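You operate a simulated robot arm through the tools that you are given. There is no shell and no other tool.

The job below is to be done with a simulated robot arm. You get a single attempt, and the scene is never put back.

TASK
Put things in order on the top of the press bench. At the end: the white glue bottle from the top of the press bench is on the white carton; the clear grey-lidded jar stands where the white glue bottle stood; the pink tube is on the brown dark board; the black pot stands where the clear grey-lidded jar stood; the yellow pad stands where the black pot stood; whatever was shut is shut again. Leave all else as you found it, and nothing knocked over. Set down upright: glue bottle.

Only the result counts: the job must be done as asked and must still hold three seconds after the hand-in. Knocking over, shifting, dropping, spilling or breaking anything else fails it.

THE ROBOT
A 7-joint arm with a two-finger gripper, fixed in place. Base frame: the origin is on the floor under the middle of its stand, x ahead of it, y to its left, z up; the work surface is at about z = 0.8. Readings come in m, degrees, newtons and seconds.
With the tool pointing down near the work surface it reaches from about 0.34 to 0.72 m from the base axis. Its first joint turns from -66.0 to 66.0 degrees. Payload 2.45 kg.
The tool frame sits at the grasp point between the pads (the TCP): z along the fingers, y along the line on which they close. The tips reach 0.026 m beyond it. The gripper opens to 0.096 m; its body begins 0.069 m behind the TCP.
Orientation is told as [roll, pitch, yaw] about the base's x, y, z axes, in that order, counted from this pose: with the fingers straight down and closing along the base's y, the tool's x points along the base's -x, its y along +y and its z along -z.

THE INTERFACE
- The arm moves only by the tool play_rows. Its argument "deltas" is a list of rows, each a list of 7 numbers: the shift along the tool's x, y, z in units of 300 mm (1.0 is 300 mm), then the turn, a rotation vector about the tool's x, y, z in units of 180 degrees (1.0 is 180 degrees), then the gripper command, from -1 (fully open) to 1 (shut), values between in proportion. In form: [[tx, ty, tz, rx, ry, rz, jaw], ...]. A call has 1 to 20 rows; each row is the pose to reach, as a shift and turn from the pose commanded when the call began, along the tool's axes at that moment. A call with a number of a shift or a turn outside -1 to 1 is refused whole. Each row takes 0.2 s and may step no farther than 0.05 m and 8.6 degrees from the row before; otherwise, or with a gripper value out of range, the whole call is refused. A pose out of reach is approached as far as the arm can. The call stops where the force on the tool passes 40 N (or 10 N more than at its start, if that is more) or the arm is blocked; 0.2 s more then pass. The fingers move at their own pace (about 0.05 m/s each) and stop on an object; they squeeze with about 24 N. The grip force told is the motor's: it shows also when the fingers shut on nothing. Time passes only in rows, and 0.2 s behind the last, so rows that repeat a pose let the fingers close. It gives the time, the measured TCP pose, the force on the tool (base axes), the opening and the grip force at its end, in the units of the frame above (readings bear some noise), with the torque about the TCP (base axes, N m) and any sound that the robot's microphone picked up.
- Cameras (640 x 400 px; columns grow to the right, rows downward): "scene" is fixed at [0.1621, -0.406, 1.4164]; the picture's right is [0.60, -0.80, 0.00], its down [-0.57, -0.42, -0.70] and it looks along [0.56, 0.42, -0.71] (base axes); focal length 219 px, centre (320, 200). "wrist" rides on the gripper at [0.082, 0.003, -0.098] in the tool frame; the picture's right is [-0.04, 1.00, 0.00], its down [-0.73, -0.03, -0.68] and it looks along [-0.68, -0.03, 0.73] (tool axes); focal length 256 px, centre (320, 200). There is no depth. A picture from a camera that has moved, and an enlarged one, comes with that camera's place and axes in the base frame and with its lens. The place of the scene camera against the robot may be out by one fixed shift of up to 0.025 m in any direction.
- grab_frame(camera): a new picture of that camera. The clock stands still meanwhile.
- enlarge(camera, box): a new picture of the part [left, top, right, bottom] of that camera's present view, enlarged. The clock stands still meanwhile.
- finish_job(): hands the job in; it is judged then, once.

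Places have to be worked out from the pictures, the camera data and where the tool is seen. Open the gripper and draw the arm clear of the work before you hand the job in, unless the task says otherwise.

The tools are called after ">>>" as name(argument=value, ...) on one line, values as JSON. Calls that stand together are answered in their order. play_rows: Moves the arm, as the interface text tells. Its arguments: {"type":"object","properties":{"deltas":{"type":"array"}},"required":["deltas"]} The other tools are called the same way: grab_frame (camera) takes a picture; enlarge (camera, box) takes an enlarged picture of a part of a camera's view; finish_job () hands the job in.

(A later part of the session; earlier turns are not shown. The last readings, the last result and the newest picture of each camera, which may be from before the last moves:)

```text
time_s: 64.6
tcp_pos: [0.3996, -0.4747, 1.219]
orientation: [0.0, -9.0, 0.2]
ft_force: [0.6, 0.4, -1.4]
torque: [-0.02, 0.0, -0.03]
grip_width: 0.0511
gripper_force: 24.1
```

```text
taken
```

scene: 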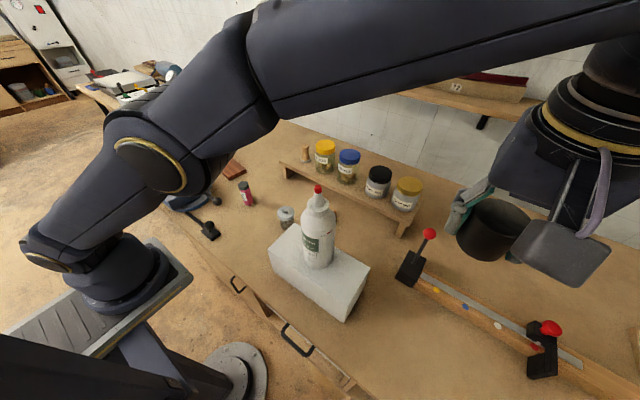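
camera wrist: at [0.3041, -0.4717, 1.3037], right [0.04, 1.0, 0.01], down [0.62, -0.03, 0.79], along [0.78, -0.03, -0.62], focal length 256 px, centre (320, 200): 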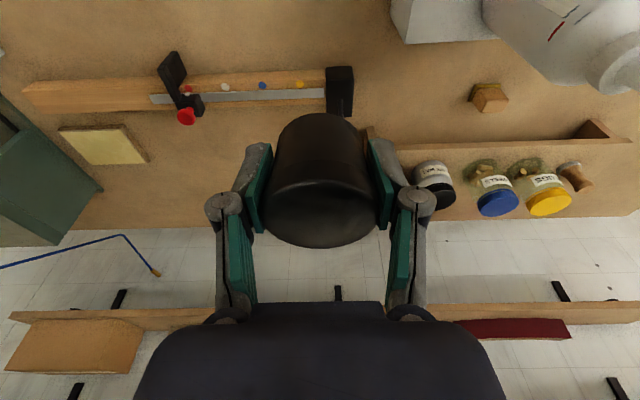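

Oriented [0, -9, 0] with the pot upright. Moving across, above the bottle's height, toward the centre.

>>> play_rows(deltas=[[-0.015, 0.04, 0.002, 0, 0, 0, 1], [-0.045, 0.13, 0.007, 0, 0, 0, 1], [-0.08, 0.24, 0.013, 0, 0, 0, 1], [-0.12, 0.35, 0.019, 0, 0, 0, 1], [-0.16, 0.46, 0.025, 0, 0, 0, 1], [-0.2, 0.57, 0.031, 0, 0, 0, 1], [-0.24, 0.68, 0.037, 0, 0, 0, 1], [-0.28, 0.79, 0.043, 0, 0, 0, 1], [-0.31, 0.89, 0.048, 0, 0, 0, 1], [-0.329, 0.95, 0.052, 0, 0, 0, 1]])

>>> grab_frame(camera="scene")

```text
time_s: 66.8
tcp_pos: [0.4967, -0.1891, 1.2197]
orientation: [0.0, -8.9, 0.0]
ft_force: [0.1, -0.2, -0.9]
torque: [-0.02, 0.02, 0.01]
grip_width: 0.0511
gripper_force: 24.5
```

```text
taken
```

scene: 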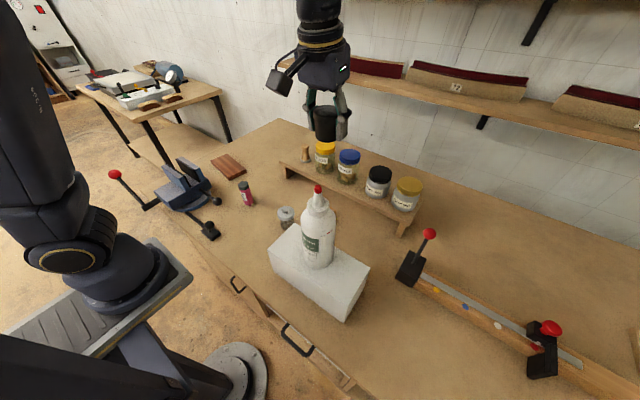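

Continuing to above the left-rear area.

>>> play_rows(deltas=[[-0.008, 0.04, 0.01, 0, 0, 0, 1], [-0.025, 0.13, 0.04, 0, 0, 0, 1], [-0.046, 0.24, 0.09, 0, 0, 0, 1], [-0.066, 0.35, 0.14, 0, 0, 0, 1], [-0.087, 0.46, 0.19, 0, 0, 0, 1], [-0.107, 0.57, 0.24, 0, 0, 0, 1], [-0.128, 0.68, 0.29, 0, 0, 0, 1], [-0.148, 0.79, 0.34, 0, 0, 0, 1], [-0.166, 0.89, 0.39, 0, 0, 0, 1], [-0.179, 0.963, 0.433, 0, 0, 0, 1], [-0.179, 0.963, 0.433, 0, 0, 0, 1]])

>>> grab_frame(camera="wrist")

```text
time_s: 69.2
tcp_pos: [0.571, 0.0986, 1.0991]
orientation: [0.0, -9.0, 0.2]
ft_force: [0.2, -1.0, -0.9]
torque: [0.01, 0.0, 0.02]
grip_width: 0.0514
gripper_force: 24.1
```

```text
taken
camera wrist: at [0.4756, 0.1021, 1.1831], right [0.04, 1.0, 0.01], down [0.62, -0.03, 0.79], along [0.78, -0.03, -0.62], focal length 256 px, centre (320, 200)
```

wrist: 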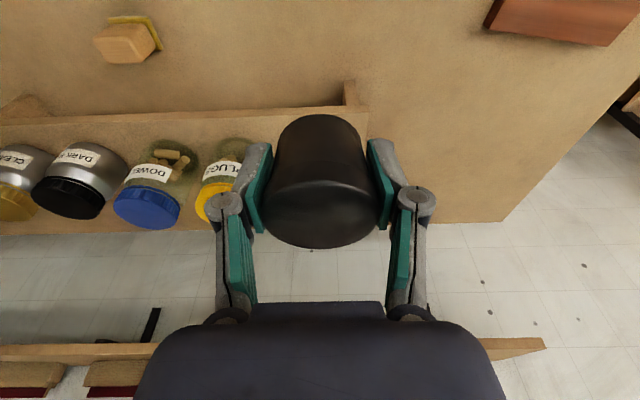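

Now over to the jar's former place (0.6145, 0.2195), then down to z ≈ 0.95.

>>> play_rows(deltas=[[-0.028, 0.08, 0.005, 0, 0, 0, 1], [-0.057, 0.16, 0.009, 0, 0, 0, 1], [-0.085, 0.24, 0.014, 0, 0, 0, 1], [-0.114, 0.32, 0.018, 0, 0, 0, 1], [-0.143, 0.403, 0.023, 0, 0, 0, 1], [-0.128, 0.403, 0.12, 0, 0, 0, 1], [-0.113, 0.403, 0.22, 0, 0, 0, 1], [-0.097, 0.403, 0.32, 0, 0, 0, 1], [-0.081, 0.403, 0.42, 0, 0, 0, 1], [-0.066, 0.403, 0.513, 0, 0, 0, 1], [-0.066, 0.403, 0.513, 0, 0, 0, 1]])

>>> grab_frame(camera="wrist")

>>> enlarge(camera="scene", box=[200, 110, 320, 210])

```text
time_s: 71.6
tcp_pos: [0.616, 0.2194, 0.9525]
orientation: [0.0, -9.0, 0.0]
ft_force: [0.0, -1.1, -1.9]
torque: [0.0, -0.02, -0.02]
grip_width: 0.051
gripper_force: 24.2
```

```text
taken
camera wrist: at [0.5206, 0.2226, 1.0369], right [0.04, 1.0, 0.01], down [0.62, -0.03, 0.79], along [0.79, -0.03, -0.62], focal length 256 px, centre (320, 200)
```

wrist: 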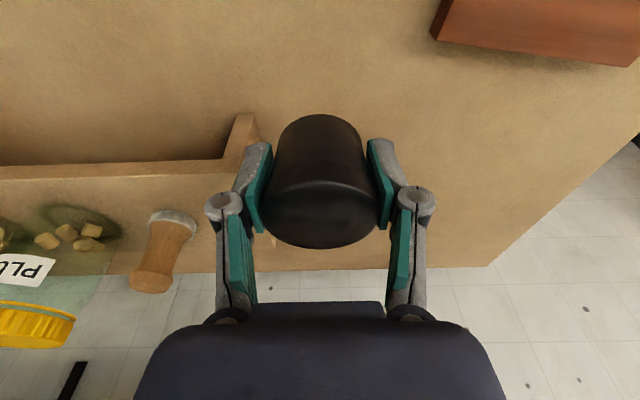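

```text
4.00 times, centred on (260, 160) of scene
camera zoom: at [0.1621, -0.406, 1.4164], right [0.6, -0.8, 0.0], down [-0.57, -0.42, -0.7], along [0.56, 0.42, -0.71], focal length 877 px, centre (560, 360)
```

zoom: 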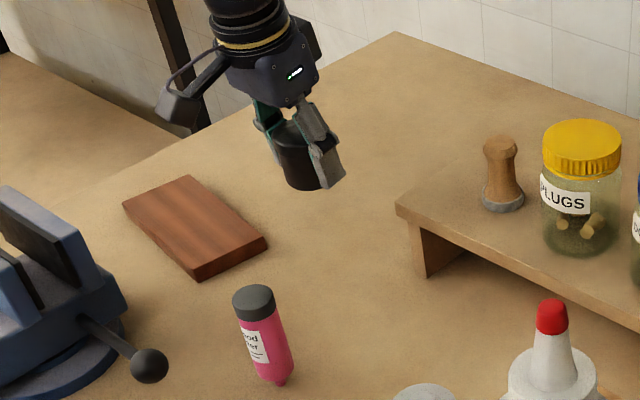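

The pot hangs over the target spot. Lowering to about 1 cm above the bench.

>>> play_rows(deltas=[[0.013, 0, 0.07, 0, 0, 0, 1], [0.026, 0, 0.14, 0, 0, 0, 1], [0.04, 0, 0.21, 0, 0, 0, 1], [0.053, 0, 0.28, 0, 0, 0, 1], [0.062, 0, 0.33, 0, 0, 0, 1], [0.066, 0, 0.354, 0, 0, 0, 1], [0.066, 0, 0.354, 0, 0, 0, 1]])

>>> grab_frame(camera="wrist")

>>> enlarge(camera="scene", box=[200, 110, 320, 210])

```text
time_s: 73.2
tcp_pos: [0.6123, 0.2194, 0.8443]
orientation: [0.0, -9.0, 0.2]
ft_force: [0.0, -0.2, -1.1]
torque: [0.02, 0.0, -0.01]
grip_width: 0.051
gripper_force: 24.2
```

```text
taken
camera wrist: at [0.517, 0.2223, 0.9284], right [0.04, 1.0, 0.01], down [0.62, -0.03, 0.79], along [0.79, -0.03, -0.62], focal length 256 px, centre (320, 200)
```

wrist: 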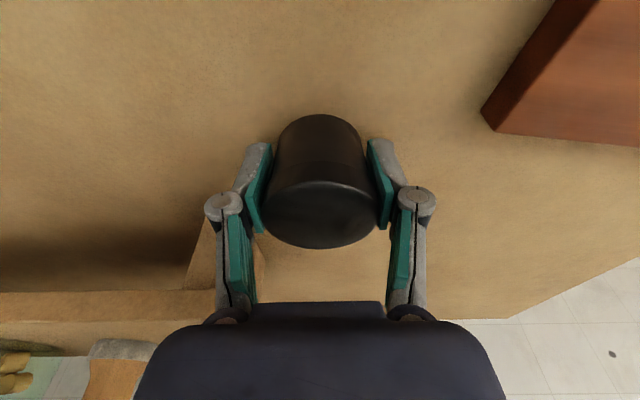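

```text
4.00 times, centred on (260, 160) of scene
camera zoom: at [0.1621, -0.406, 1.4164], right [0.6, -0.8, 0.0], down [-0.57, -0.42, -0.7], along [0.56, 0.42, -0.71], focal length 877 px, centre (560, 360)
```

zoom: 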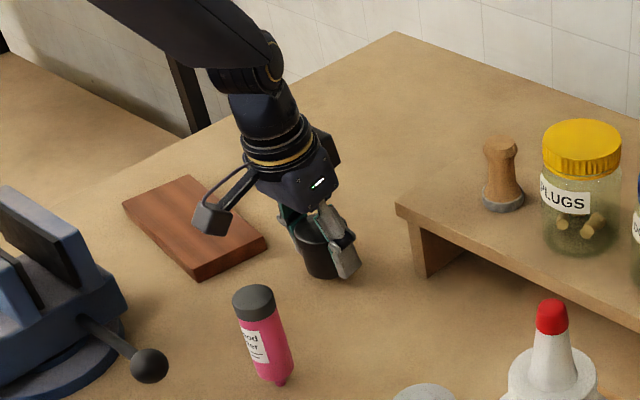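

Lowering the last centimetre in small steps.

>>> play_rows(deltas=[[0.0012, 0, 0.0074, 0, 0, 0, 1], [0.0023, 0, 0.0148, 0, 0, 0, 1], [0.0035, 0, 0.0222, 0, 0, 0, 1], [0.0047, 0, 0.0297, 0, 0, 0, 1], [0.0047, 0, 0.0297, 0, 0, 0, 1]])

```text
time_s: 74.4
tcp_pos: [0.6135, 0.2196, 0.8341]
orientation: [0.0, -9.0, 0.0]
ft_force: [-0.6, -0.2, -1.2]
torque: [0.02, -0.01, 0.01]
grip_width: 0.0511
gripper_force: 24.2
```

>>> play_rows(deltas=[[0.0005, 0, 0.0033, 0, 0, 0, 1], [0.001, 0, 0.0066, 0, 0, 0, 1], [0.001, 0, 0.0066, 0, 0, 0, 1]])

```text
time_s: 75.2
tcp_pos: [0.614, 0.22, 0.8323]
orientation: [0.0, -9.0, 0.1]
ft_force: [-0.5, -0.6, -0.4]
torque: [-0.01, 0.02, -0.02]
grip_width: 0.0513
gripper_force: 23.9
```

Barely touching yet; one more millimetre.

>>> play_rows(deltas=[[0.0005, 0, 0.0033, 0, 0, 0, 1], [0.0005, 0, 0.0033, 0, 0, 0, 1]])

```text
time_s: 75.8
tcp_pos: [0.6127, 0.2199, 0.8326]
orientation: [0.1, -9.0, 0.1]
ft_force: [-0.6, -0.2, 3.3]
torque: [-0.03, 0.0, -0.03]
grip_width: 0.0513
gripper_force: 23.9
```

Contact (+3.3 N). Opening gradually to release.

>>> play_rows(deltas=[[0, 0, 0, 0, 0, 0, 0.1], [0, 0, 0, 0, 0, 0, -0.2], [0, 0, 0, 0, 0, 0, -0.5], [0, 0, 0, 0, 0, 0, -0.6], [0, 0, 0, 0, 0, 0, -0.6]])

>>> grab_frame(camera="wrist")

```text
time_s: 77.0
tcp_pos: [0.6137, 0.2204, 0.8319]
orientation: [0.0, -9.0, 0.0]
ft_force: [0.1, -0.3, -0.2]
torque: [0.04, 0.0, 0.01]
grip_width: 0.0768
gripper_force: 0.1
```

```text
taken
camera wrist: at [0.5174, 0.2233, 0.9154], right [0.04, 1.0, 0.01], down [0.62, -0.03, 0.79], along [0.78, -0.03, -0.62], focal length 256 px, centre (320, 200)
```

wrist: 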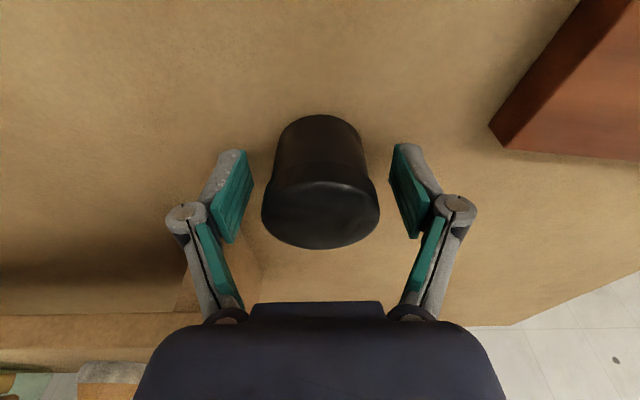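

The pot stands released at the jar's old place. I withdraw along the tool axis and go to view the pink tube next (keeping the 9° tilt, useful for reaching the board).

>>> play_rows(deltas=[[0, 0, -0.08, 0, 0, 0, -0.6], [0, 0, -0.18, 0, 0, 0, -0.6], [0, 0, -0.29, 0, 0, 0, -0.6], [0, 0, -0.4, 0, 0, 0, -0.6], [0, 0, -0.5, 0, 0, 0, -0.6], [0.09, -0.043, -0.542, 0, 0, 0, -0.6], [0.18, -0.086, -0.585, 0, 0, 0, -0.6], [0.27, -0.129, -0.627, 0, 0, 0, -0.6], [0.36, -0.172, -0.669, 0, 0, 0, -0.6], [0.45, -0.215, -0.711, 0, 0, 0, -0.6], [0.535, -0.258, -0.753, 0, 0, 0, -0.6], [0.535, -0.258, -0.753, 0, 0, 0, -0.6]])

>>> grab_frame(camera="wrist")

>>> grab_frame(camera="scene")

```text
time_s: 79.6
tcp_pos: [0.4201, 0.1415, 1.0303]
orientation: [0.0, -9.0, 0.1]
ft_force: [0.0, -0.3, 0.4]
torque: [-0.02, -0.01, 0.0]
grip_width: 0.0766
gripper_force: 0.0
```

```text
taken
camera wrist: at [0.3252, 0.144, 1.1139], right [0.04, 1.0, 0.01], down [0.62, -0.03, 0.79], along [0.78, -0.03, -0.62], focal length 256 px, centre (320, 200)
```

wrist: 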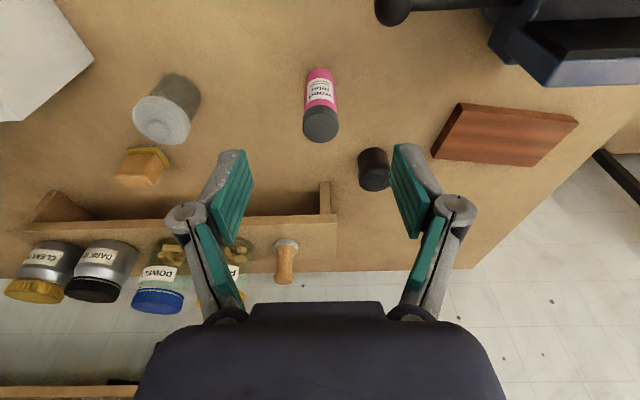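

```text
taken
```

scene: 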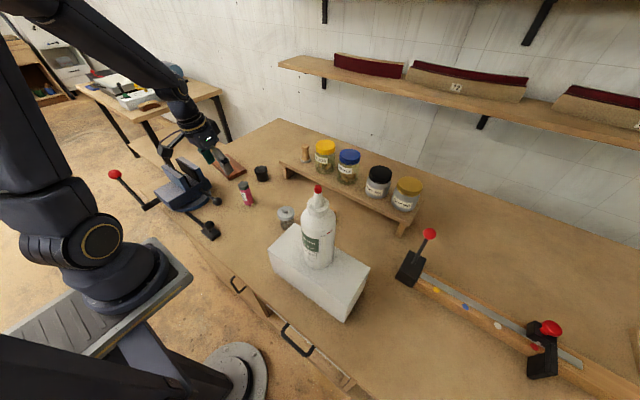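

All objects look right so far. I enlarge the tube to get its position and profile.

>>> enlarge(camera="wrist", box=[270, 50, 380, 160])

>>> enlarge(camera="wrist", box=[350, 60, 600, 220])

```text
3.64 times, centred on (325, 105) of wrist
camera zoom: at [0.3252, 0.144, 1.1139], right [0.04, 1.0, 0.01], down [0.62, -0.03, 0.79], along [0.78, -0.03, -0.62], focal length 931 px, centre (302, 546)
```

zoom: 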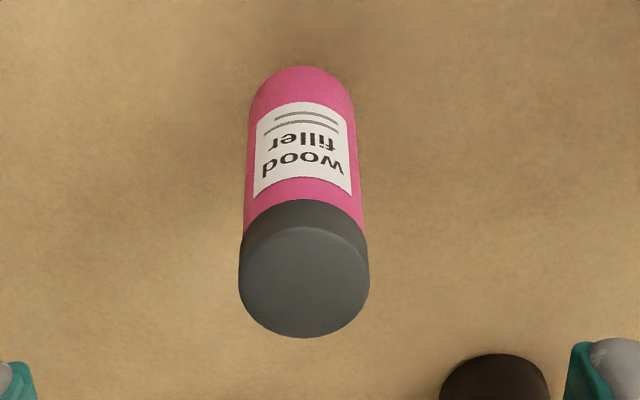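

```text
2.50 times, centred on (475, 140) of wrist
camera zoom: at [0.3252, 0.144, 1.1139], right [0.04, 1.0, 0.01], down [0.62, -0.03, 0.79], along [0.78, -0.03, -0.62], focal length 640 px, centre (-68, 350)
```

zoom: 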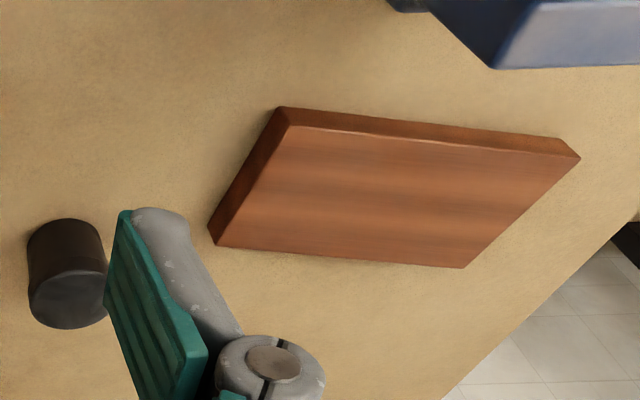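

Tube: centre about (0.485, 0.139), top z ≈ 0.897, diameter ≈ 3.7 cm, standing upright. I move above it at z ≈ 0.955.

>>> play_rows(deltas=[[-0.05, -0.002, 0.05, 0, 0, 0, -0.6], [-0.1, -0.005, 0.12, 0, 0, 0, -0.6], [-0.15, -0.008, 0.2, 0, 0, 0, -0.6], [-0.175, -0.008, 0.282, 0, 0, 0, -0.6], [-0.175, -0.008, 0.282, 0, 0, 0, -0.6]])

>>> grab_frame(camera="wrist")

>>> enlarge(camera="scene", box=[160, 110, 320, 240])

```text
time_s: 80.8
tcp_pos: [0.4851, 0.1381, 0.9533]
orientation: [0.0, -9.0, 0.0]
ft_force: [-0.1, 0.6, 0.4]
torque: [0.0, 0.03, 0.01]
grip_width: 0.077
gripper_force: 0.0
```

```text
taken
camera wrist: at [0.3895, 0.1412, 1.0374], right [0.04, 1.0, 0.01], down [0.62, -0.03, 0.79], along [0.78, -0.03, -0.62], focal length 256 px, centre (320, 200)
```

wrist: 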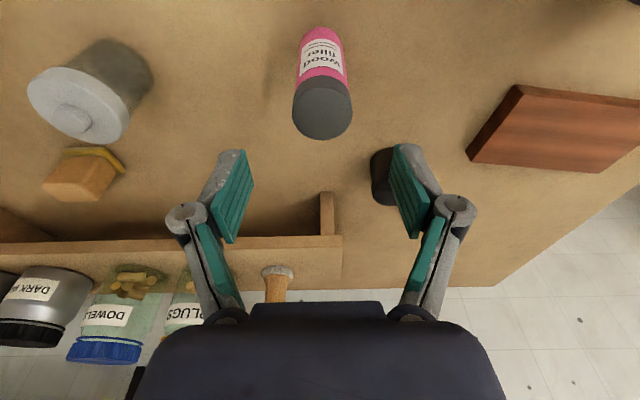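

```text
3.08 times, centred on (240, 175) of scene
camera zoom: at [0.1621, -0.406, 1.4164], right [0.6, -0.8, 0.0], down [-0.57, -0.42, -0.7], along [0.56, 0.42, -0.71], focal length 675 px, centre (566, 277)
```

zoom: 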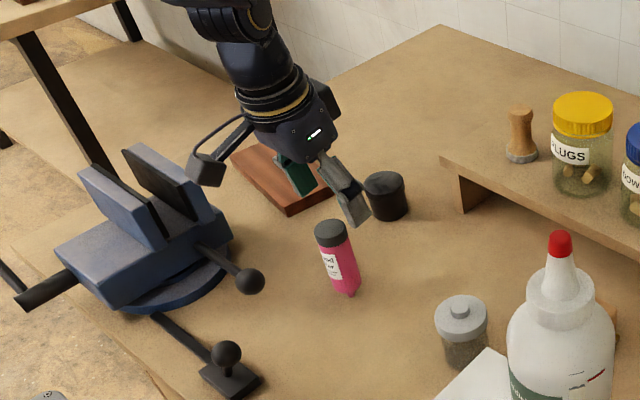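

Well aligned. Descending around the tube to z ≈ 0.85.

>>> play_rows(deltas=[[0.015, 0.001, 0.08, 0, 0, 0, -0.6], [0.03, 0.002, 0.16, 0, 0, 0, -0.6], [0.045, 0.003, 0.24, 0, 0, 0, -0.6], [0.055, 0.003, 0.3, 0, 0, 0, -0.6], [0.06, 0.003, 0.339, 0, 0, 0, -0.6], [0.06, 0.003, 0.339, 0, 0, 0, -0.6]])

>>> grab_frame(camera="wrist")

>>> enlarge(camera="scene", box=[160, 110, 320, 240])

```text
time_s: 82.2
tcp_pos: [0.4844, 0.1411, 0.8495]
orientation: [0.0, -9.0, 0.0]
ft_force: [0.6, -0.5, 1.0]
torque: [-0.01, 0.01, 0.01]
grip_width: 0.0767
gripper_force: 0.0
```

```text
taken
camera wrist: at [0.3885, 0.1439, 0.9338], right [0.04, 1.0, 0.01], down [0.62, -0.03, 0.79], along [0.78, -0.03, -0.62], focal length 256 px, centre (320, 200)
```

wrist: 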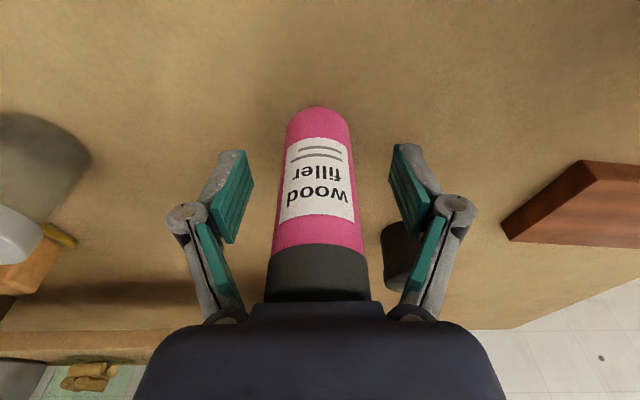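

```text
3.08 times, centred on (240, 175) of scene
camera zoom: at [0.1621, -0.406, 1.4164], right [0.6, -0.8, 0.0], down [-0.57, -0.42, -0.7], along [0.56, 0.42, -0.71], focal length 675 px, centre (566, 277)
```

zoom: 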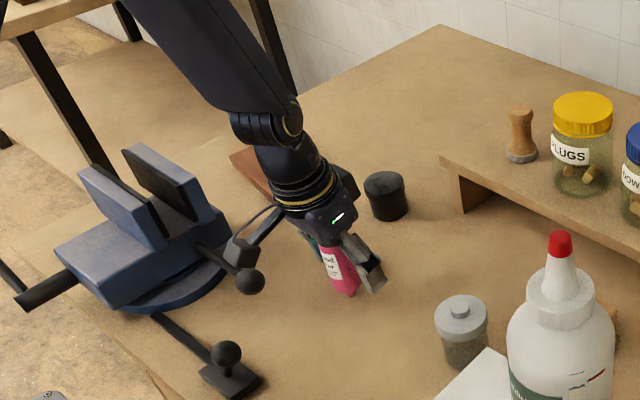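

The tube is centred between the pads. Closing.

>>> play_rows(deltas=[[0, 0, 0, 0, 0, 0, -0.2], [0, 0, 0, 0, 0, 0, 0.2], [0, 0, 0, 0, 0, 0, 0.6], [0, 0, 0, 0, 0, 0, 1], [0, 0, 0, 0, 0, 0, 1], [0, 0, 0, 0, 0, 0, 1], [0, 0, 0, 0, 0, 0, 1]])

>>> grab_frame(camera="wrist")

```text
time_s: 83.8
tcp_pos: [0.4843, 0.1401, 0.8498]
orientation: [-0.1, -8.9, 0.1]
ft_force: [0.3, -1.1, 1.7]
torque: [0.0, 0.02, 0.0]
grip_width: 0.0326
gripper_force: 23.7
```

```text
taken
camera wrist: at [0.3885, 0.1439, 0.934], right [0.04, 1.0, 0.01], down [0.62, -0.03, 0.79], along [0.78, -0.03, -0.62], focal length 256 px, centre (320, 200)
```

wrist: 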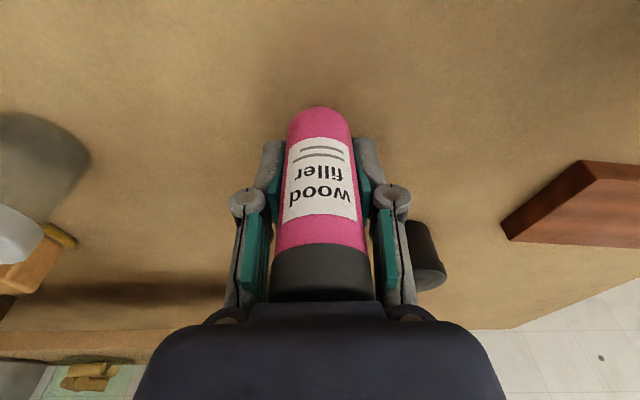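

Tube held (0.0326 m on the body). I lift straight up 0.17 m, then turn the hand +60° about the vertical so the camera bracket stays clear of the vise.

>>> play_rows(deltas=[[-0.006, 0, -0.04, 0, 0, 0, 1], [-0.016, 0, -0.1, 0, 0, 0, 1], [-0.03, 0, -0.19, 0, 0, 0, 1], [-0.046, 0, -0.29, 0, 0, 0, 1], [-0.062, 0, -0.39, 0, 0, 0, 1], [-0.077, 0, -0.49, 0, 0, 0, 1], [-0.0884, 0, -0.56, 0, 0, 0, 1], [-0.0884, 0, -0.56, -0.0065, 0, -0.0412, 1], [-0.0884, 0, -0.56, -0.013, 0, -0.0823, 1], [-0.0884, 0, -0.56, -0.0195, 0, -0.1235, 1], [-0.0884, 0, -0.56, -0.026, 0, -0.1647, 1], [-0.0884, 0, -0.56, -0.0325, 0, -0.2058, 1], [-0.0884, 0, -0.56, -0.039, 0, -0.247, 1], [-0.0884, 0, -0.56, -0.0455, 0, -0.2881, 1], [-0.0884, 0, -0.56, -0.052, 0, -0.3293, 1], [-0.0884, 0, -0.56, -0.052, 0, -0.3293, 1]])

>>> grab_frame(camera="wrist")

>>> grab_frame(camera="scene")

```text
time_s: 87.2
tcp_pos: [0.4831, 0.1403, 1.0195]
orientation: [0.0, -9.0, 60.1]
ft_force: [-0.9, -0.1, -0.4]
torque: [0.04, -0.04, 0.02]
grip_width: 0.0328
gripper_force: 23.9
```

```text
taken
camera wrist: at [0.4328, 0.0588, 1.1039], right [-0.85, 0.53, 0.01], down [0.33, 0.52, 0.79], along [0.41, 0.67, -0.62], focal length 256 px, centre (320, 200)
```

wrist: 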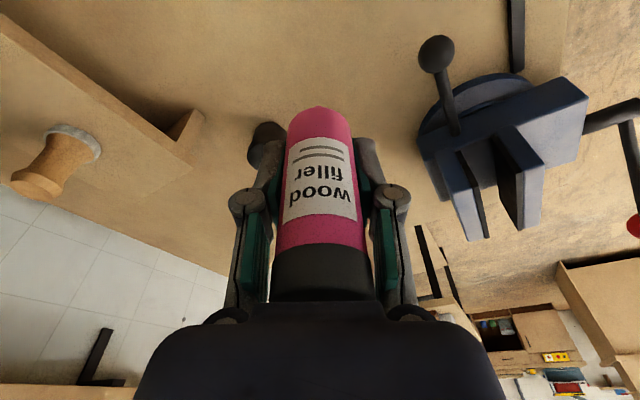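

```text
taken
```

scene: 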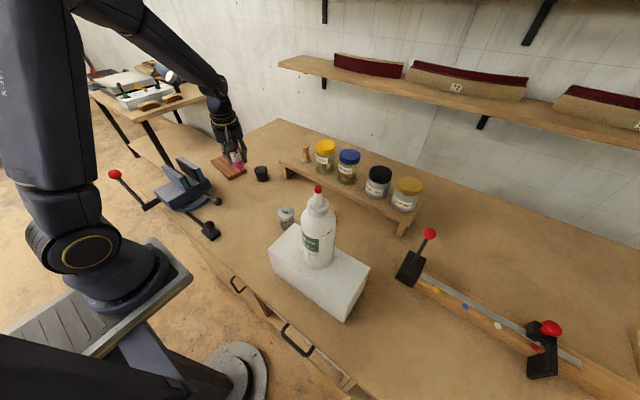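

Now carrying the tube over the near part of the board, target (0.558, 0.372), at the same height.

>>> play_rows(deltas=[[-0.04, 0.009, 0.006, 0, 0, 0, 1], [-0.12, 0.026, 0.019, 0, 0, 0, 1], [-0.22, 0.048, 0.035, 0, 0, 0, 1], [-0.32, 0.069, 0.051, 0, 0, 0, 1], [-0.42, 0.091, 0.066, 0, 0, 0, 1], [-0.52, 0.113, 0.082, 0, 0, 0, 1], [-0.62, 0.134, 0.098, 0, 0, 0, 1], [-0.71, 0.154, 0.112, 0, 0, 0, 1], [-0.784, 0.17, 0.124, 0, 0, 0, 1], [-0.784, 0.17, 0.124, 0, 0, 0, 1]])

>>> grab_frame(camera="wrist")

>>> enlarge(camera="scene", box=[150, 80, 310, 210])

```text
time_s: 89.4
tcp_pos: [0.5563, 0.3744, 1.0224]
orientation: [-0.1, -8.9, 60.0]
ft_force: [0.3, -0.4, -1.6]
torque: [0.02, 0.02, 0.02]
grip_width: 0.0326
gripper_force: 23.5
```

```text
taken
camera wrist: at [0.5063, 0.2929, 1.1065], right [-0.85, 0.53, 0.01], down [0.33, 0.52, 0.78], along [0.42, 0.67, -0.62], focal length 256 px, centre (320, 200)
```

wrist: 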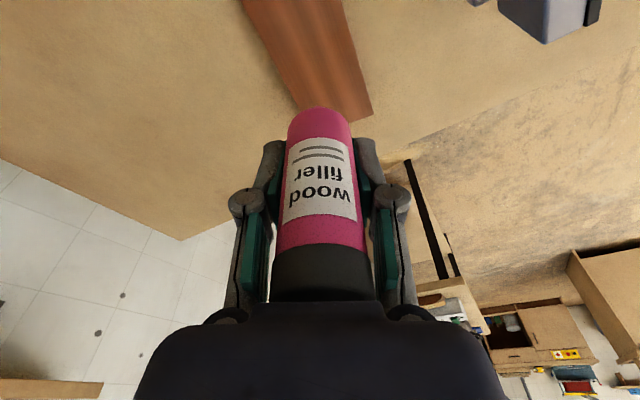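

```text
3.08 times, centred on (230, 145) of scene
camera zoom: at [0.1621, -0.406, 1.4164], right [0.6, -0.8, 0.0], down [-0.57, -0.42, -0.7], along [0.56, 0.42, -0.71], focal length 675 px, centre (597, 369)
```

zoom: 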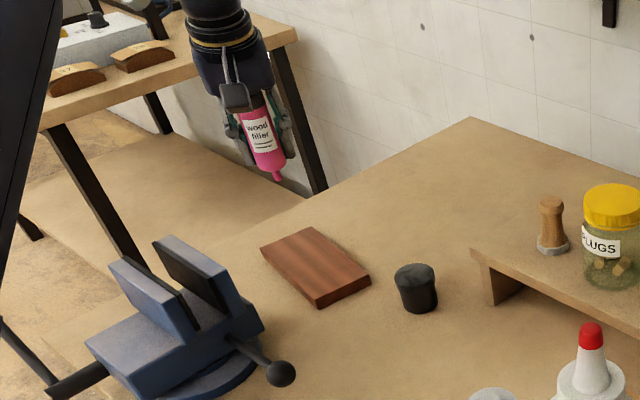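

Over the board. I lower to about 1.5 cm above it, shifting 8 mm toward the board's centreline.

>>> play_rows(deltas=[[0.006, -0.005, 0.06, 0, 0, 0, 1], [0.014, -0.01, 0.13, 0, 0, 0, 1], [0.025, -0.015, 0.21, 0, 0, 0, 1], [0.036, -0.02, 0.29, 0, 0, 0, 1], [0.046, -0.023, 0.36, 0, 0, 0, 1], [0.054, -0.023, 0.42, 0, 0, 0, 1], [0.058, -0.023, 0.455, 0, 0, 0, 1], [0.058, -0.023, 0.455, 0, 0, 0, 1]])

>>> grab_frame(camera="wrist")

>>> enlarge(camera="scene", box=[150, 80, 310, 210])

```text
time_s: 91.2
tcp_pos: [0.5645, 0.3749, 0.8806]
orientation: [0.0, -9.0, 60.1]
ft_force: [0.3, -0.4, -1.1]
torque: [0.03, 0.0, 0.01]
grip_width: 0.0329
gripper_force: 24.2
```

```text
taken
camera wrist: at [0.5141, 0.2922, 0.9659], right [-0.85, 0.53, 0.01], down [0.33, 0.52, 0.79], along [0.42, 0.67, -0.62], focal length 256 px, centre (320, 200)
```

wrist: 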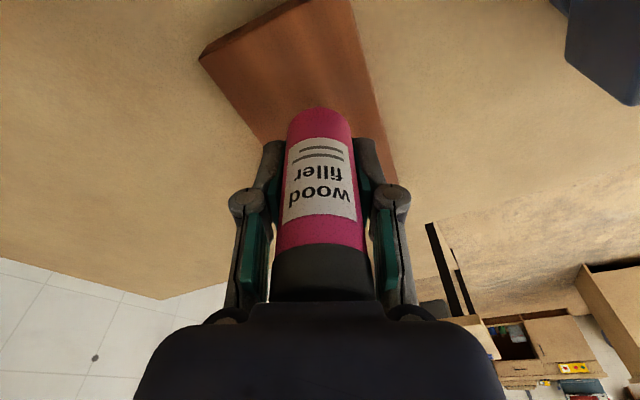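

```text
3.08 times, centred on (230, 145) of scene
camera zoom: at [0.1621, -0.406, 1.4164], right [0.6, -0.8, 0.0], down [-0.57, -0.42, -0.7], along [0.56, 0.42, -0.71], focal length 675 px, centre (597, 369)
```

zoom: 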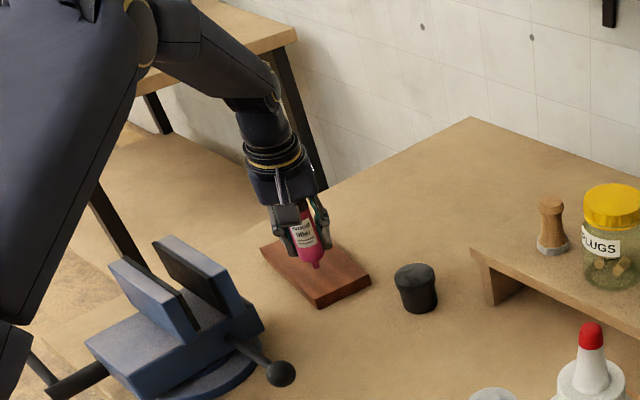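

The tube is just above the board. Lowering in small steps to contact.

>>> play_rows(deltas=[[0.001, 0, 0.0066, 0, 0, 0, 1], [0.002, 0, 0.0132, 0, 0, 0, 1], [0.003, 0, 0.0198, 0, 0, 0, 1], [0.004, 0, 0.0264, 0, 0, 0, 1], [0.004, 0, 0.0264, 0, 0, 0, 1]])

```text
time_s: 92.4
tcp_pos: [0.5657, 0.373, 0.8746]
orientation: [0.0, -9.0, 60.1]
ft_force: [-0.7, -0.3, -0.6]
torque: [0.0, 0.03, 0.03]
grip_width: 0.0329
gripper_force: 24.4
```

>>> play_rows(deltas=[[0.0006, 0, 0.004, 0, 0, 0, 1], [0.0012, 0, 0.008, 0, 0, 0, 1], [0.0018, 0, 0.012, 0, 0, 0, 1], [0.0018, 0, 0.012, 0, 0, 0, 1]])

```text
time_s: 93.4
tcp_pos: [0.5658, 0.3737, 0.8724]
orientation: [0.0, -9.0, 60.1]
ft_force: [0.4, 0.7, -1.3]
torque: [0.0, 0.01, 0.03]
grip_width: 0.0326
gripper_force: 23.8
```

>>> play_rows(deltas=[[0.0006, 0, 0.004, 0, 0, 0, 1], [0.0012, 0, 0.008, 0, 0, 0, 1], [0.0012, 0, 0.008, 0, 0, 0, 1]])

>>> enlarge(camera="scene", box=[200, 130, 260, 190])

```text
time_s: 94.2
tcp_pos: [0.5655, 0.3744, 0.8698]
orientation: [-0.1, -8.9, 60.1]
ft_force: [-1.7, -2.5, 8.1]
torque: [-0.13, 0.11, -0.01]
grip_width: 0.0329
gripper_force: 24.3
```

```text
6.67 times, centred on (230, 160) of scene
camera zoom: at [0.1619, -0.4062, 1.4164], right [0.6, -0.8, 0.0], down [-0.57, -0.42, -0.7], along [0.56, 0.42, -0.71], focal length 1462 px, centre (920, 467)
```

zoom: 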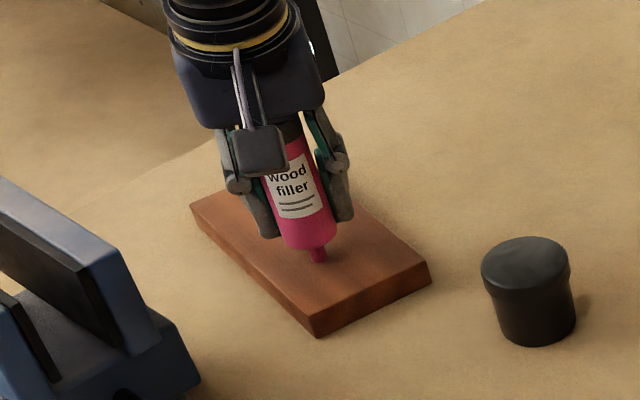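

Contact at 8 N. I ease off slightly, then open gently and check that the tube stays standing.

>>> play_rows(deltas=[[-0.0003, 0, -0.002, 0, 0, 0, 1], [-0.0003, 0, -0.002, 0, 0, 0, 0.3], [-0.0003, 0, -0.002, 0, 0, 0, 0.2], [-0.0003, 0, -0.002, 0, 0, 0, 0.1], [-0.0003, 0, -0.002, 0, 0, 0, 0]])

>>> grab_frame(camera="wrist")

>>> enlarge(camera="scene", box=[200, 130, 260, 190])

```text
time_s: 95.4
tcp_pos: [0.5658, 0.3734, 0.8698]
orientation: [0.0, -9.0, 60.2]
ft_force: [0.1, -1.1, -0.4]
torque: [0.01, -0.01, -0.01]
grip_width: 0.048
gripper_force: 0.0
```

```text
taken
camera wrist: at [0.5147, 0.2914, 0.9541], right [-0.85, 0.53, 0.01], down [0.33, 0.52, 0.79], along [0.42, 0.67, -0.62], focal length 256 px, centre (320, 200)
```

wrist: 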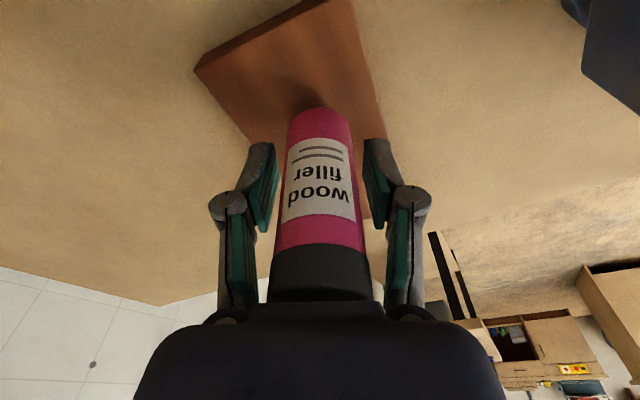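

```text
6.67 times, centred on (230, 160) of scene
camera zoom: at [0.1621, -0.406, 1.4164], right [0.6, -0.8, 0.0], down [-0.57, -0.42, -0.7], along [0.56, 0.42, -0.71], focal length 1462 px, centre (920, 467)
```

zoom: 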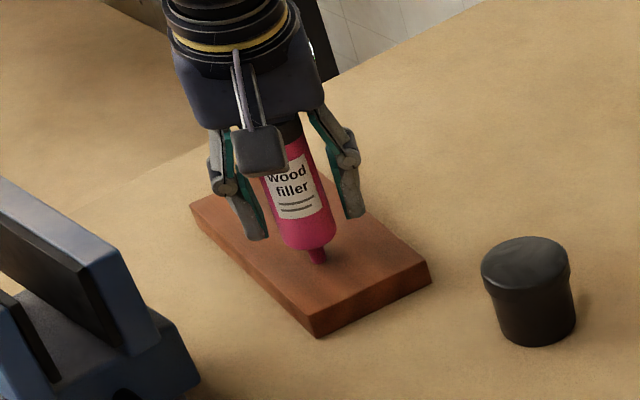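

The tube stands on its own. I open further and withdraw along the tool axis.

>>> play_rows(deltas=[[0, 0, 0, 0, 0, 0, -0.3], [0, 0, 0, 0, 0, 0, -0.6], [0, 0, 0, 0, 0, 0, -0.6], [0, 0, -0.04, 0, 0, 0, -0.6], [0, 0, -0.1, 0, 0, 0, -0.6], [0, 0, -0.18, 0, 0, 0, -0.6], [0, 0, -0.28, 0, 0, 0, -0.6], [0, 0, -0.4, 0, 0, 0, -0.6], [0, 0, -0.52, 0, 0, 0, -0.6], [0, 0, -0.64, 0, 0, 0, -0.6]])

>>> grab_frame(camera="wrist")

>>> grab_frame(camera="scene")

```text
time_s: 97.6
tcp_pos: [0.5515, 0.3478, 1.0575]
orientation: [0.0, -8.9, 60.1]
ft_force: [0.1, -1.5, 0.4]
torque: [0.03, -0.02, 0.01]
grip_width: 0.0769
gripper_force: 0.1
```

```text
taken
camera wrist: at [0.5005, 0.2663, 1.1423], right [-0.85, 0.53, 0.01], down [0.33, 0.52, 0.78], along [0.42, 0.67, -0.62], focal length 256 px, centre (320, 200)
```

wrist: 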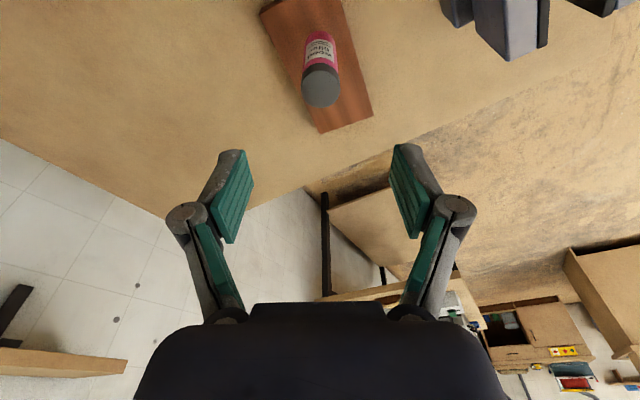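

```text
taken
```

scene: 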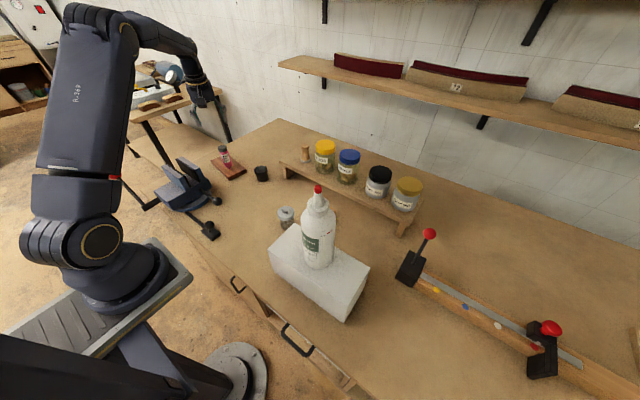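

The tube stands on the board. Now I head back toward the centre and turn the hand back to yaw 0, to fetch the yellow pad.

>>> play_rows(deltas=[[0.1, -0.033, -0.05, 0, 0, 0, -0.8], [0.22, -0.072, -0.1, 0, 0, 0, -1], [0.34, -0.111, -0.14, 0, 0, 0, -1], [0.46, -0.15, -0.18, 0, 0, 0, -1], [0.59, -0.19, -0.22, 0, 0, 0, -1], [0.712, -0.231, -0.256, 0, 0, 0, -1], [0.712, -0.231, -0.256, 0.0065, 0, 0.0412, -1], [0.712, -0.231, -0.256, 0.013, 0, 0.0823, -1], [0.712, -0.231, -0.256, 0.0195, 0, 0.1235, -1], [0.712, -0.231, -0.256, 0.026, 0, 0.1647, -1], [0.712, -0.231, -0.256, 0.0325, 0, 0.2058, -1], [0.712, -0.231, -0.256, 0.039, 0, 0.247, -1], [0.712, -0.231, -0.256, 0.0455, 0, 0.2881, -1], [0.712, -0.231, -0.256, 0.052, 0, 0.3293, -1], [0.712, -0.231, -0.256, 0.052, 0, 0.3293, -1]])

>>> grab_frame(camera="wrist")

```text
time_s: 100.8
tcp_pos: [0.4993, 0.118, 1.1021]
orientation: [0.0, -9.0, 0.0]
ft_force: [1.0, -0.4, 0.1]
torque: [-0.02, -0.04, -0.03]
grip_width: 0.0961
gripper_force: 0.1
```

```text
taken
camera wrist: at [0.4035, 0.1223, 1.1857], right [0.04, 1.0, 0.01], down [0.62, -0.03, 0.79], along [0.78, -0.03, -0.62], focal length 256 px, centre (320, 200)
```

wrist: 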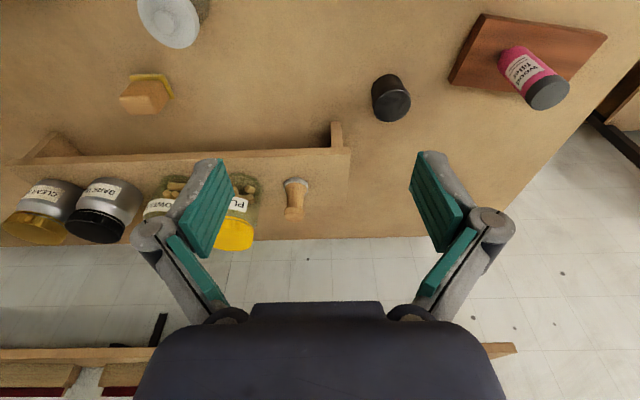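

The pot and jar check out at about (0.61, 0.218) and (0.494, -0.038). Moving to view the yellow pad.

>>> play_rows(deltas=[[-0.004, -0.113, 0.04, 0, 0, 0, -1], [-0.007, -0.226, 0.08, 0, 0, 0, -1], [-0.011, -0.34, 0.12, 0, 0, 0, -1], [-0.015, -0.453, 0.16, 0, 0, 0, -1], [-0.019, -0.566, 0.2, 0, 0, 0, -1], [-0.022, -0.68, 0.24, 0, 0, 0, -1], [-0.026, -0.793, 0.281, 0, 0, 0, -1], [-0.026, -0.793, 0.281, 0, 0, 0, -1]])

>>> grab_frame(camera="wrist")

>>> enlarge(camera="wrist", box=[260, 50, 380, 170])

>>> enlarge(camera="scene", box=[240, 100, 400, 240])

```text
time_s: 102.6
tcp_pos: [0.5194, -0.1174, 1.019]
orientation: [0.0, -9.1, 0.1]
ft_force: [1.2, -0.4, -0.1]
torque: [0.06, 0.01, 0.0]
grip_width: 0.0961
gripper_force: 0.2
```

```text
taken
camera wrist: at [0.4234, -0.1145, 1.1041], right [0.04, 1.0, 0.01], down [0.62, -0.03, 0.79], along [0.78, -0.03, -0.62], focal length 256 px, centre (320, 200)
```

wrist: 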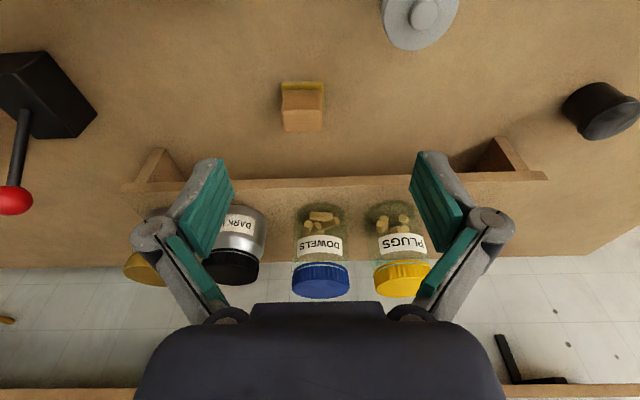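

```text
3.33 times, centred on (320, 110) of wrist
camera zoom: at [0.4234, -0.1145, 1.1041], right [0.04, 1.0, 0.01], down [0.62, -0.03, 0.79], along [0.78, -0.03, -0.62], focal length 853 px, centre (320, 500)
```

zoom: 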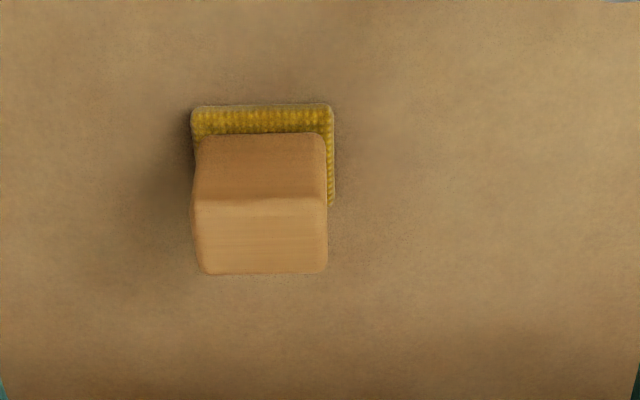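

```text
2.86 times, centred on (320, 170) of scene
camera zoom: at [0.1621, -0.406, 1.4164], right [0.6, -0.8, 0.0], down [-0.57, -0.42, -0.7], along [0.56, 0.42, -0.71], focal length 626 px, centre (320, 286)
```

zoom: 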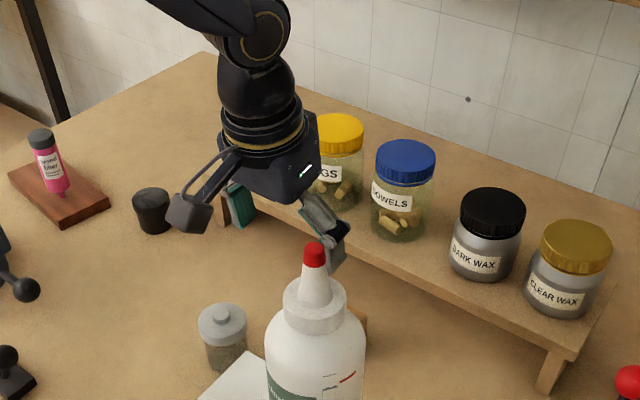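

The yellow pad: wood block about 4.5 cm (y) × 3 cm (x), base 5 cm square, centre (0.600, -0.140), top z ≈ 0.85. I move above it and increase the tilt to 13° so the same grip can reach the pot's old place at yaw 0.

>>> play_rows(deltas=[[-0.055, -0.02, 0.06, 0, -0.006, 0, -1], [-0.11, -0.04, 0.13, 0, -0.012, 0, -1], [-0.165, -0.058, 0.22, 0, -0.018, 0, -1], [-0.219, -0.075, 0.335, 0, -0.0222, 0, -1], [-0.219, -0.075, 0.335, 0, -0.0222, 0, -1]])

>>> grab_frame(camera="wrist")

>>> grab_frame(camera="scene")

```text
time_s: 103.8
tcp_pos: [0.5996, -0.1433, 0.9326]
orientation: [-0.1, -13.0, 0.1]
ft_force: [-0.7, 0.2, -0.1]
torque: [0.02, -0.01, -0.02]
grip_width: 0.096
gripper_force: 0.0
```

```text
taken
camera wrist: at [0.4971, -0.1408, 1.0096], right [0.04, 1.0, 0.01], down [0.56, -0.03, 0.83], along [0.83, -0.03, -0.56], focal length 256 px, centre (320, 200)
```

wrist: 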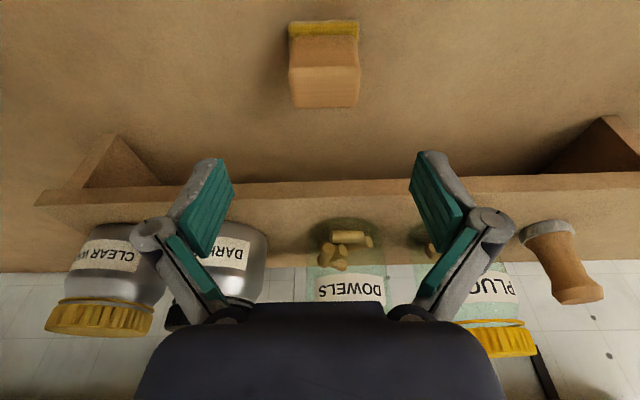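

```text
taken
```

scene: 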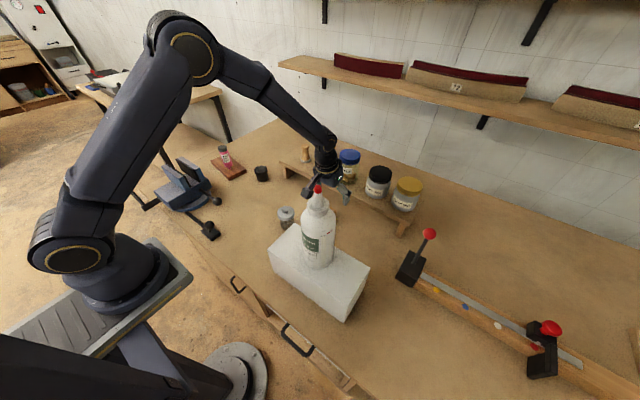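

Aligned within 2 mm. Descending around the wood block to z ≈ 0.84.

>>> play_rows(deltas=[[0.015, 0.002, 0.065, 0, 0, 0, -0.8], [0.03, 0.004, 0.13, 0, 0, 0, -0.7], [0.045, 0.006, 0.195, 0, 0, 0, -0.7], [0.06, 0.007, 0.26, 0, 0, 0, -0.7], [0.0694, 0.007, 0.3007, 0, 0, 0, -0.7], [0.0694, 0.007, 0.3007, 0, 0, 0, -0.7]])

>>> grab_frame(camera="wrist")

>>> enlarge(camera="scene", box=[260, 130, 400, 250])

```text
time_s: 105.2
tcp_pos: [0.6004, -0.1392, 0.8391]
orientation: [0.0, -12.9, 0.1]
ft_force: [0.0, 0.3, -0.3]
torque: [-0.01, 0.0, 0.0]
grip_width: 0.0817
gripper_force: 0.1
```

```text
taken
camera wrist: at [0.4988, -0.1364, 0.9157], right [0.04, 1.0, 0.01], down [0.56, -0.03, 0.83], along [0.83, -0.03, -0.56], focal length 256 px, centre (320, 200)
```

wrist: 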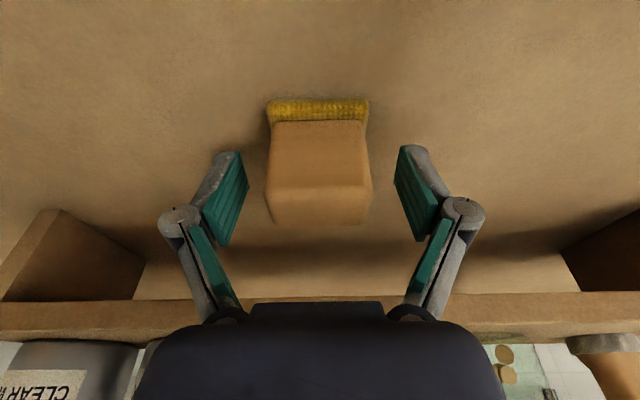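

```text
3.33 times, centred on (330, 190) of scene
camera zoom: at [0.1621, -0.406, 1.4164], right [0.6, -0.8, 0.0], down [-0.57, -0.42, -0.7], along [0.56, 0.42, -0.71], focal length 731 px, centre (287, 233)
```

zoom: 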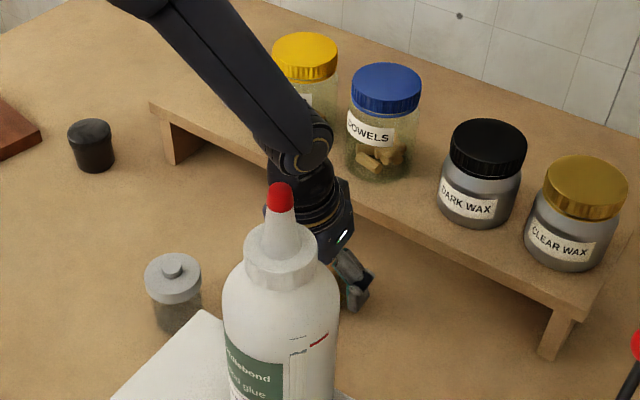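

Block centred between the pads. Closing.

>>> play_rows(deltas=[[0, 0, 0, 0, 0, 0, -0.4], [0, 0, 0, 0, 0, 0, 0], [0, 0, 0, 0, 0, 0, 0.4], [0, 0, 0, 0, 0, 0, 1], [0, 0, 0, 0, 0, 0, 1], [0, 0, 0, 0, 0, 0, 1]])

>>> grab_frame(camera="wrist")

```text
time_s: 106.6
tcp_pos: [0.6004, -0.1401, 0.8378]
orientation: [0.1, -12.9, 0.0]
ft_force: [-0.4, 0.1, 1.4]
torque: [0.02, 0.04, 0.0]
grip_width: 0.0451
gripper_force: 24.3
```

```text
taken
camera wrist: at [0.4987, -0.1364, 0.916], right [0.04, 1.0, 0.01], down [0.56, -0.03, 0.83], along [0.83, -0.03, -0.56], focal length 256 px, centre (320, 200)
```

wrist: 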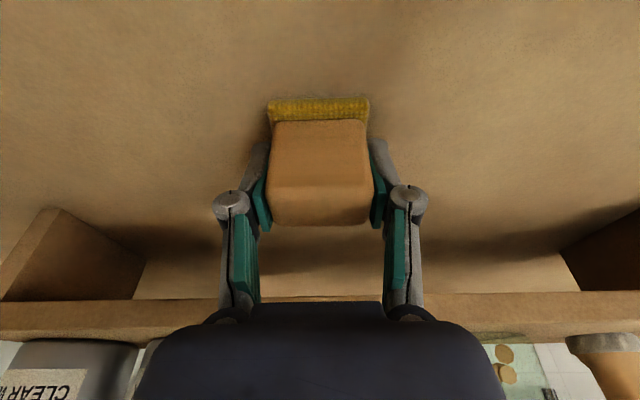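

Gripped at 0.0451 m. Lifting 3 cm and checking that the yellow base comes with the block.

>>> play_rows(deltas=[[-0.004, 0, -0.018, 0, 0, 0, 1], [-0.01, 0, -0.044, 0, 0, 0, 1], [-0.017, 0, -0.073, 0, 0, 0, 1], [-0.0225, 0, -0.0974, 0, 0, 0, 1], [-0.0225, 0, -0.0974, 0, 0, 0, 1]])

>>> grab_frame(camera="wrist")

```text
time_s: 107.8
tcp_pos: [0.6016, -0.1404, 0.8685]
orientation: [0.1, -13.0, 0.2]
ft_force: [-0.3, -0.7, -0.6]
torque: [0.02, 0.0, 0.01]
grip_width: 0.0451
gripper_force: 23.7
```

```text
taken
camera wrist: at [0.5005, -0.1366, 0.9464], right [0.04, 1.0, 0.01], down [0.56, -0.03, 0.83], along [0.83, -0.03, -0.56], focal length 256 px, centre (320, 200)
```

wrist: 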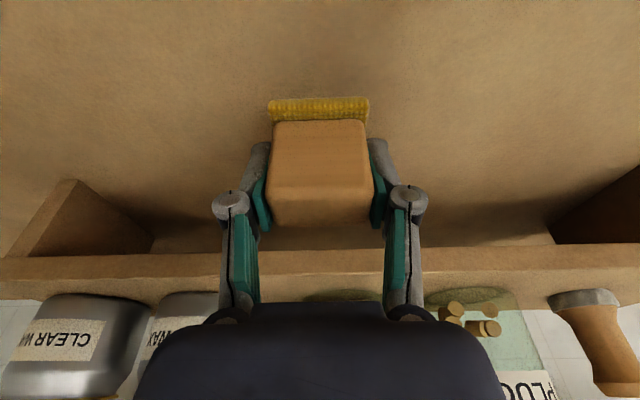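

The yellow base comes along. I raise it high to clear the bottle before crossing.

>>> play_rows(deltas=[[-0.008, 0, -0.06, 0, 0, 0, 1], [-0.015, 0, -0.16, 0, 0, 0, 1], [-0.02, 0, -0.27, 0, 0, 0, 1], [-0.025, 0, -0.38, 0, 0, 0, 1], [-0.03, 0, -0.49, 0, 0, 0, 1], [-0.035, 0, -0.6, 0, 0, 0, 1], [-0.04, 0, -0.71, 0, 0, 0, 1], [-0.044, 0, -0.83, 0, 0, 0, 1], [-0.048, 0, -0.947, 0, 0, 0, 1], [-0.048, 0, -0.947, 0, 0, 0, 1]])

>>> grab_frame(camera="scene")

```text
time_s: 110.0
tcp_pos: [0.5508, -0.1379, 1.1496]
orientation: [0.1, -13.0, 0.1]
ft_force: [-0.2, 0.2, -1.3]
torque: [0.01, -0.03, -0.04]
grip_width: 0.0452
gripper_force: 24.5
```

```text
taken
```

scene: 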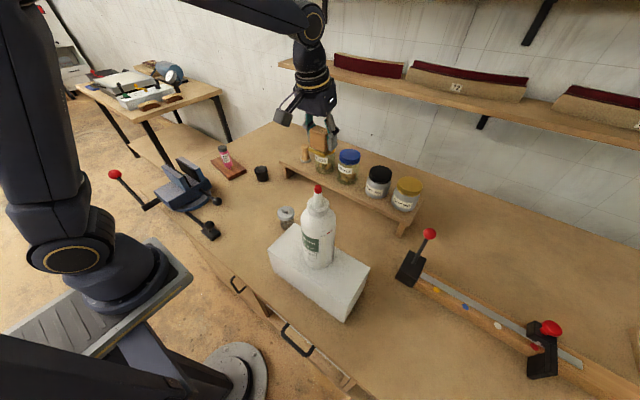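

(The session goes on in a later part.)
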